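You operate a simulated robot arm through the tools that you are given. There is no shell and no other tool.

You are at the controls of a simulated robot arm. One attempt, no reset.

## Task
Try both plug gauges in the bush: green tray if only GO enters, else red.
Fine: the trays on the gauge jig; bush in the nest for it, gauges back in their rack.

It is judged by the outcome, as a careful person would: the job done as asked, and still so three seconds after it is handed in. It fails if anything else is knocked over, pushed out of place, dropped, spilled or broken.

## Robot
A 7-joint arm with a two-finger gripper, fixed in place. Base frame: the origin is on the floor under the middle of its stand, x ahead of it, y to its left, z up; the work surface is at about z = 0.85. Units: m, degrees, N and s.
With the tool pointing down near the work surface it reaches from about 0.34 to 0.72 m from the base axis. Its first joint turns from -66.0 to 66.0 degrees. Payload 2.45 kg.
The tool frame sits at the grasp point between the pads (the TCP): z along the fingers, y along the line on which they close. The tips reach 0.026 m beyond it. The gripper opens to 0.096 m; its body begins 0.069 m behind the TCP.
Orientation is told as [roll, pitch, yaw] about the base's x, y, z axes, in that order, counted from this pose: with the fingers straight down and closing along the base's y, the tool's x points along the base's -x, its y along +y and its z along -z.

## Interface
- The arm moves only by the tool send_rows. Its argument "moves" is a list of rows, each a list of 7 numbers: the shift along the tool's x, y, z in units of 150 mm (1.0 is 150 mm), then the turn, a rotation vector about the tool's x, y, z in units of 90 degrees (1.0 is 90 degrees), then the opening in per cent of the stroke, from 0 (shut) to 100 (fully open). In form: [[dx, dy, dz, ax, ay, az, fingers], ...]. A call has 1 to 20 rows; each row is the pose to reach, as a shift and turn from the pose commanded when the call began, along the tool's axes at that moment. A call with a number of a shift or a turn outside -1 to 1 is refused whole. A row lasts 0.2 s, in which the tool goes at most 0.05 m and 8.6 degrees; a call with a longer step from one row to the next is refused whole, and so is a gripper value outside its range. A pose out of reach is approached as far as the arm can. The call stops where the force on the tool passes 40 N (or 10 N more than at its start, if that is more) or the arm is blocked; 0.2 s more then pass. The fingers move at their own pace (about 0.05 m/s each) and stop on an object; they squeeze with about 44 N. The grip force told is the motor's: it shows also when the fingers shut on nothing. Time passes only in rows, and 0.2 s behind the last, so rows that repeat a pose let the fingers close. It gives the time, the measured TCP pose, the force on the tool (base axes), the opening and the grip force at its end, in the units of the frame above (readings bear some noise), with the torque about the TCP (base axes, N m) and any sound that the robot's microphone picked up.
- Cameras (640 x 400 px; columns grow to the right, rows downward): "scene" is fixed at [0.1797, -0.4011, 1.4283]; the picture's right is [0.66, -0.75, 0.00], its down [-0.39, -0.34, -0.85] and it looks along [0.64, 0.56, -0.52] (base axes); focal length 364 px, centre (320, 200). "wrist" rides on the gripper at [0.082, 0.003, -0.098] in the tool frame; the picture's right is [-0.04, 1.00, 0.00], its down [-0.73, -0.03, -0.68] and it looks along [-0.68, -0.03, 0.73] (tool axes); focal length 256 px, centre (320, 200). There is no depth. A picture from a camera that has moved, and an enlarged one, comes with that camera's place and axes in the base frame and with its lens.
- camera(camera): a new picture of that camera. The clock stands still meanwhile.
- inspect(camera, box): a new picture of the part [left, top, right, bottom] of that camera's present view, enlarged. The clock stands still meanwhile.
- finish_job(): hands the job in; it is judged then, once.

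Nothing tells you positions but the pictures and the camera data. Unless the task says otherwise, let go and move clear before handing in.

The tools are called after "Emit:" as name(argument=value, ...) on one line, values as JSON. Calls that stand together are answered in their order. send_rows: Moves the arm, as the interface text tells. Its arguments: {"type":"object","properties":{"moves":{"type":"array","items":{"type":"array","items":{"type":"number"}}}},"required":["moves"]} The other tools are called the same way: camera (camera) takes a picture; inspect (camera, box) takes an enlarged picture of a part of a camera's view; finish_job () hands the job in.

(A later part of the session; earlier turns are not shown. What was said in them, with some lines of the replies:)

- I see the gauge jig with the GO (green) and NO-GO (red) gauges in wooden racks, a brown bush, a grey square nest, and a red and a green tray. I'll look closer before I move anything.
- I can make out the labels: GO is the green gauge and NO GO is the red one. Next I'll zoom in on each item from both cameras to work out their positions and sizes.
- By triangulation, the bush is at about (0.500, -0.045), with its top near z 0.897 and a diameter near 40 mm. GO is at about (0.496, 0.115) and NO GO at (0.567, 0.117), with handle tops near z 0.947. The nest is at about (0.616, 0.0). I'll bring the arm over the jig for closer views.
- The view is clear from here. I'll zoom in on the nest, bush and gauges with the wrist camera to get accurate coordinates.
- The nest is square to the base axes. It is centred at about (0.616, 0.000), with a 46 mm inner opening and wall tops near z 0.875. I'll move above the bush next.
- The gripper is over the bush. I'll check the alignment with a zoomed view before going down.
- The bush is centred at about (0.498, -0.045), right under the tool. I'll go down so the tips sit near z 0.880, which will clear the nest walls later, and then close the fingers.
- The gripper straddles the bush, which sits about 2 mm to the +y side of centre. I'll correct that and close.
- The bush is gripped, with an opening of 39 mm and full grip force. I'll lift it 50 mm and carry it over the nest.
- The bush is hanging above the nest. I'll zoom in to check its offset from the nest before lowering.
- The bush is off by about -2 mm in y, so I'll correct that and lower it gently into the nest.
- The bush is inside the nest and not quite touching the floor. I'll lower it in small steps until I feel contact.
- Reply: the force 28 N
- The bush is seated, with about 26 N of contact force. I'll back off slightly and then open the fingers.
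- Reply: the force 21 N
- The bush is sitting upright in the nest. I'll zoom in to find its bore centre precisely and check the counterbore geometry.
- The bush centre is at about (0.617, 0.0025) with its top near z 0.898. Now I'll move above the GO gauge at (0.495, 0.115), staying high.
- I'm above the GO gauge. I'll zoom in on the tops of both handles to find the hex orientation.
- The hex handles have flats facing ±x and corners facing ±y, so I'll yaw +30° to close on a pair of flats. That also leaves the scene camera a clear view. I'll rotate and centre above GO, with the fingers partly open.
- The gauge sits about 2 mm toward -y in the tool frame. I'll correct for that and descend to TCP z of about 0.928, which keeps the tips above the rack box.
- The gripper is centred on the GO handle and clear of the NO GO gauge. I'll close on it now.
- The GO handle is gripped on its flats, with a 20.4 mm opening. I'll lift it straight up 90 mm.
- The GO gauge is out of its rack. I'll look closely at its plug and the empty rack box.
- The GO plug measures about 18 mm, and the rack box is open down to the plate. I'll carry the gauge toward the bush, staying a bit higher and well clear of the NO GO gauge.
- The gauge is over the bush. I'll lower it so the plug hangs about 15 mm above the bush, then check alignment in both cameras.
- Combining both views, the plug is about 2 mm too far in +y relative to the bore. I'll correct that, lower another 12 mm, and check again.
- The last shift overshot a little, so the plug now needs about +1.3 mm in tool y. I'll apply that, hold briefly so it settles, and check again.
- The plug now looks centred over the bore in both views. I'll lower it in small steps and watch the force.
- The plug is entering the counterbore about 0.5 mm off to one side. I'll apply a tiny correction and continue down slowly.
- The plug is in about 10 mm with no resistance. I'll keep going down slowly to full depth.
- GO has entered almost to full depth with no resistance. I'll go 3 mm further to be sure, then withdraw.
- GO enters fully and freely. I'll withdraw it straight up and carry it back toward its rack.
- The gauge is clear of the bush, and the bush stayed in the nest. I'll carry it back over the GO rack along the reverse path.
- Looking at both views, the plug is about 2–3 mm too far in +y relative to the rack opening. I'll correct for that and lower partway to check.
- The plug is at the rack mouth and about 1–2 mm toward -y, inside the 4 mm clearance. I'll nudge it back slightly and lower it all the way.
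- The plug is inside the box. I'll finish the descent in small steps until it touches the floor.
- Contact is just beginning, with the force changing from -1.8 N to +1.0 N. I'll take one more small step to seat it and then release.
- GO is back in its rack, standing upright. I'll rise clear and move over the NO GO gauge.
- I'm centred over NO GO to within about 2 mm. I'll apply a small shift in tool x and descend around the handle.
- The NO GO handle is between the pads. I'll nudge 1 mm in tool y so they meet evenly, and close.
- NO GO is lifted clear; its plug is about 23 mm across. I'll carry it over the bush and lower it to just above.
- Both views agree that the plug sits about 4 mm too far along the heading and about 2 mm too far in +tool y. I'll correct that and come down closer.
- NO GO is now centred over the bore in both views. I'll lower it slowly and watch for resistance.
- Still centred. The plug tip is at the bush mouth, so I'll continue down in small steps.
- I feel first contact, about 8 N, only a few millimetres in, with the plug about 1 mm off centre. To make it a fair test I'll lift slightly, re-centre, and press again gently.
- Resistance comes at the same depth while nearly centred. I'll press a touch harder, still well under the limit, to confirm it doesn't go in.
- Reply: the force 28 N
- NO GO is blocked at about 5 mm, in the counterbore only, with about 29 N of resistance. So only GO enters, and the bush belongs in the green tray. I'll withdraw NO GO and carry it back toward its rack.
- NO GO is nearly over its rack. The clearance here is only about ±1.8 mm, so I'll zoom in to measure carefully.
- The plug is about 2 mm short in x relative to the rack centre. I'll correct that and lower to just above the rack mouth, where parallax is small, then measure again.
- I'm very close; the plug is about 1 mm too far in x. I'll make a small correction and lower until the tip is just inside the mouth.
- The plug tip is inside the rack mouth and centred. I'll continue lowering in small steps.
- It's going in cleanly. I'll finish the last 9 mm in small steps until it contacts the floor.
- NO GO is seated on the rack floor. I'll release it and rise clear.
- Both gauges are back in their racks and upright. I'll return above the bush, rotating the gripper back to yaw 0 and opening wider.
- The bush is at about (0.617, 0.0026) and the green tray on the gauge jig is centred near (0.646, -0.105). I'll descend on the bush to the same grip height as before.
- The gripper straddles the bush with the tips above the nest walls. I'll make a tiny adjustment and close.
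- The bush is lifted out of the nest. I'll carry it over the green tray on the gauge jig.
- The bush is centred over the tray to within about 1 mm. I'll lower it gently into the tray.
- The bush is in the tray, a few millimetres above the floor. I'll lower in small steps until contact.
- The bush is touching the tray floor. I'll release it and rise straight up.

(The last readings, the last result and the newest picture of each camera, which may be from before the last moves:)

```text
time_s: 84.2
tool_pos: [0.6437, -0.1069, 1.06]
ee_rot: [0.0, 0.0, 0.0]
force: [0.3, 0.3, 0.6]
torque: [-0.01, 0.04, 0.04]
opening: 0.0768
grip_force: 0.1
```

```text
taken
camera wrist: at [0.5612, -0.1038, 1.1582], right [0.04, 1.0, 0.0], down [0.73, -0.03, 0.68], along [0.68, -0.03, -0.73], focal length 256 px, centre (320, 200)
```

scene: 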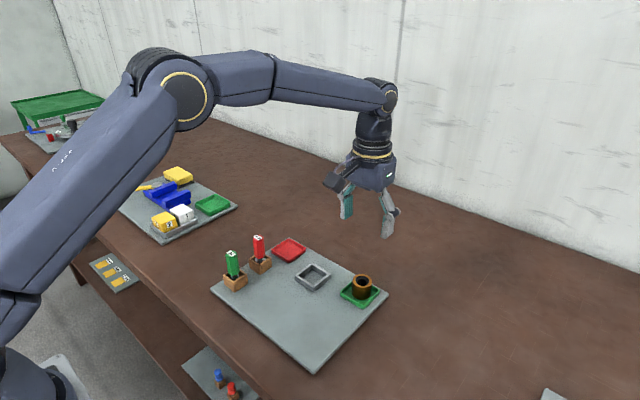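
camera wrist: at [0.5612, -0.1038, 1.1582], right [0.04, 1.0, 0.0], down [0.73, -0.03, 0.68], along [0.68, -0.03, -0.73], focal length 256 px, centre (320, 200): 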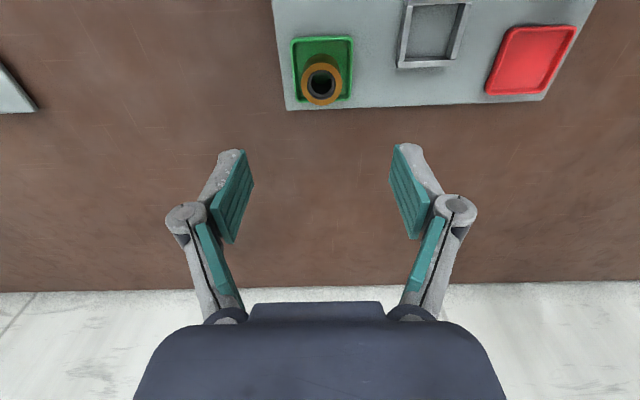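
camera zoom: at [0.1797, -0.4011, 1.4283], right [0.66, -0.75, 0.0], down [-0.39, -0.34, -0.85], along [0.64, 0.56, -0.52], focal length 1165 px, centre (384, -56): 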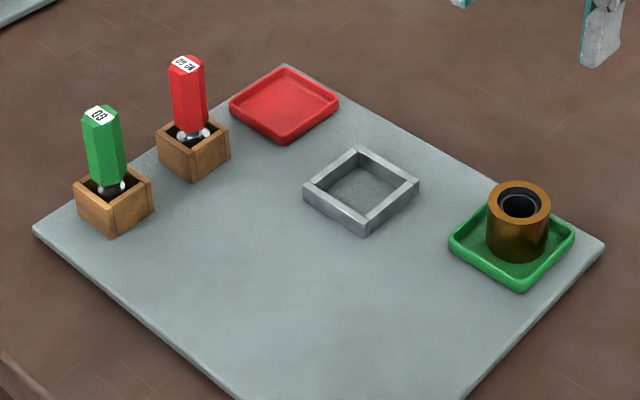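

Everything looks in place. I'll take one last zoomed look at the bush in the tray and the gauges before handing in.

Emit:
inspect(camera="scene", box=[335, 262, 391, 312])

Emit:
inspect(camera="scene", box=[215, 230, 295, 300])

```text
8.00 times, centred on (363, 287) of scene
camera zoom: at [0.1797, -0.4011, 1.4283], right [0.66, -0.75, 0.0], down [-0.39, -0.34, -0.85], along [0.64, 0.56, -0.52], focal length 2912 px, centre (-24, -496)
```

zoom: 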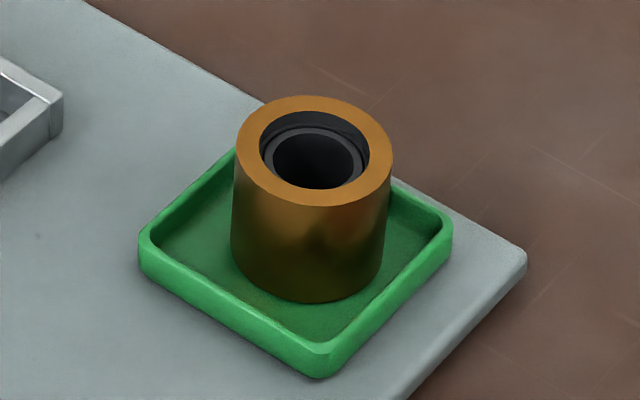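

```text
5.71 times, centred on (255, 265) of scene
camera zoom: at [0.1797, -0.4011, 1.4283], right [0.66, -0.75, 0.0], down [-0.39, -0.34, -0.85], along [0.64, 0.56, -0.52], focal length 2080 px, centre (691, -171)
```

zoom: 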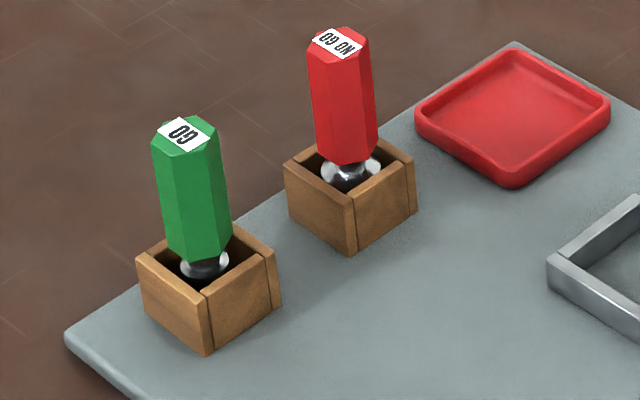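

The bush stands flat inside the green tray, both gauges are upright in their own racks, and the gripper is open and clear. GO entered fully and NO GO was blocked, so green is the right tray and I'm handing in.

Emit:
finish_job()

```text
The job is handed in.
```

I tried both gauges with the bush in its nest. Only GO entered, so the bush is in the green tray on the gauge jig.

- **GO:** it went in to full depth with no resistance.
- **NO GO:** it stopped about 5 mm in, at the ledge below the bush's wider mouth. I re-centred it and pressed with about 29 N, and it still would not enter.

Both gauges are back upright in their own racks, and nothing was knocked over or dropped. The gripper was open and clear when I handed in.
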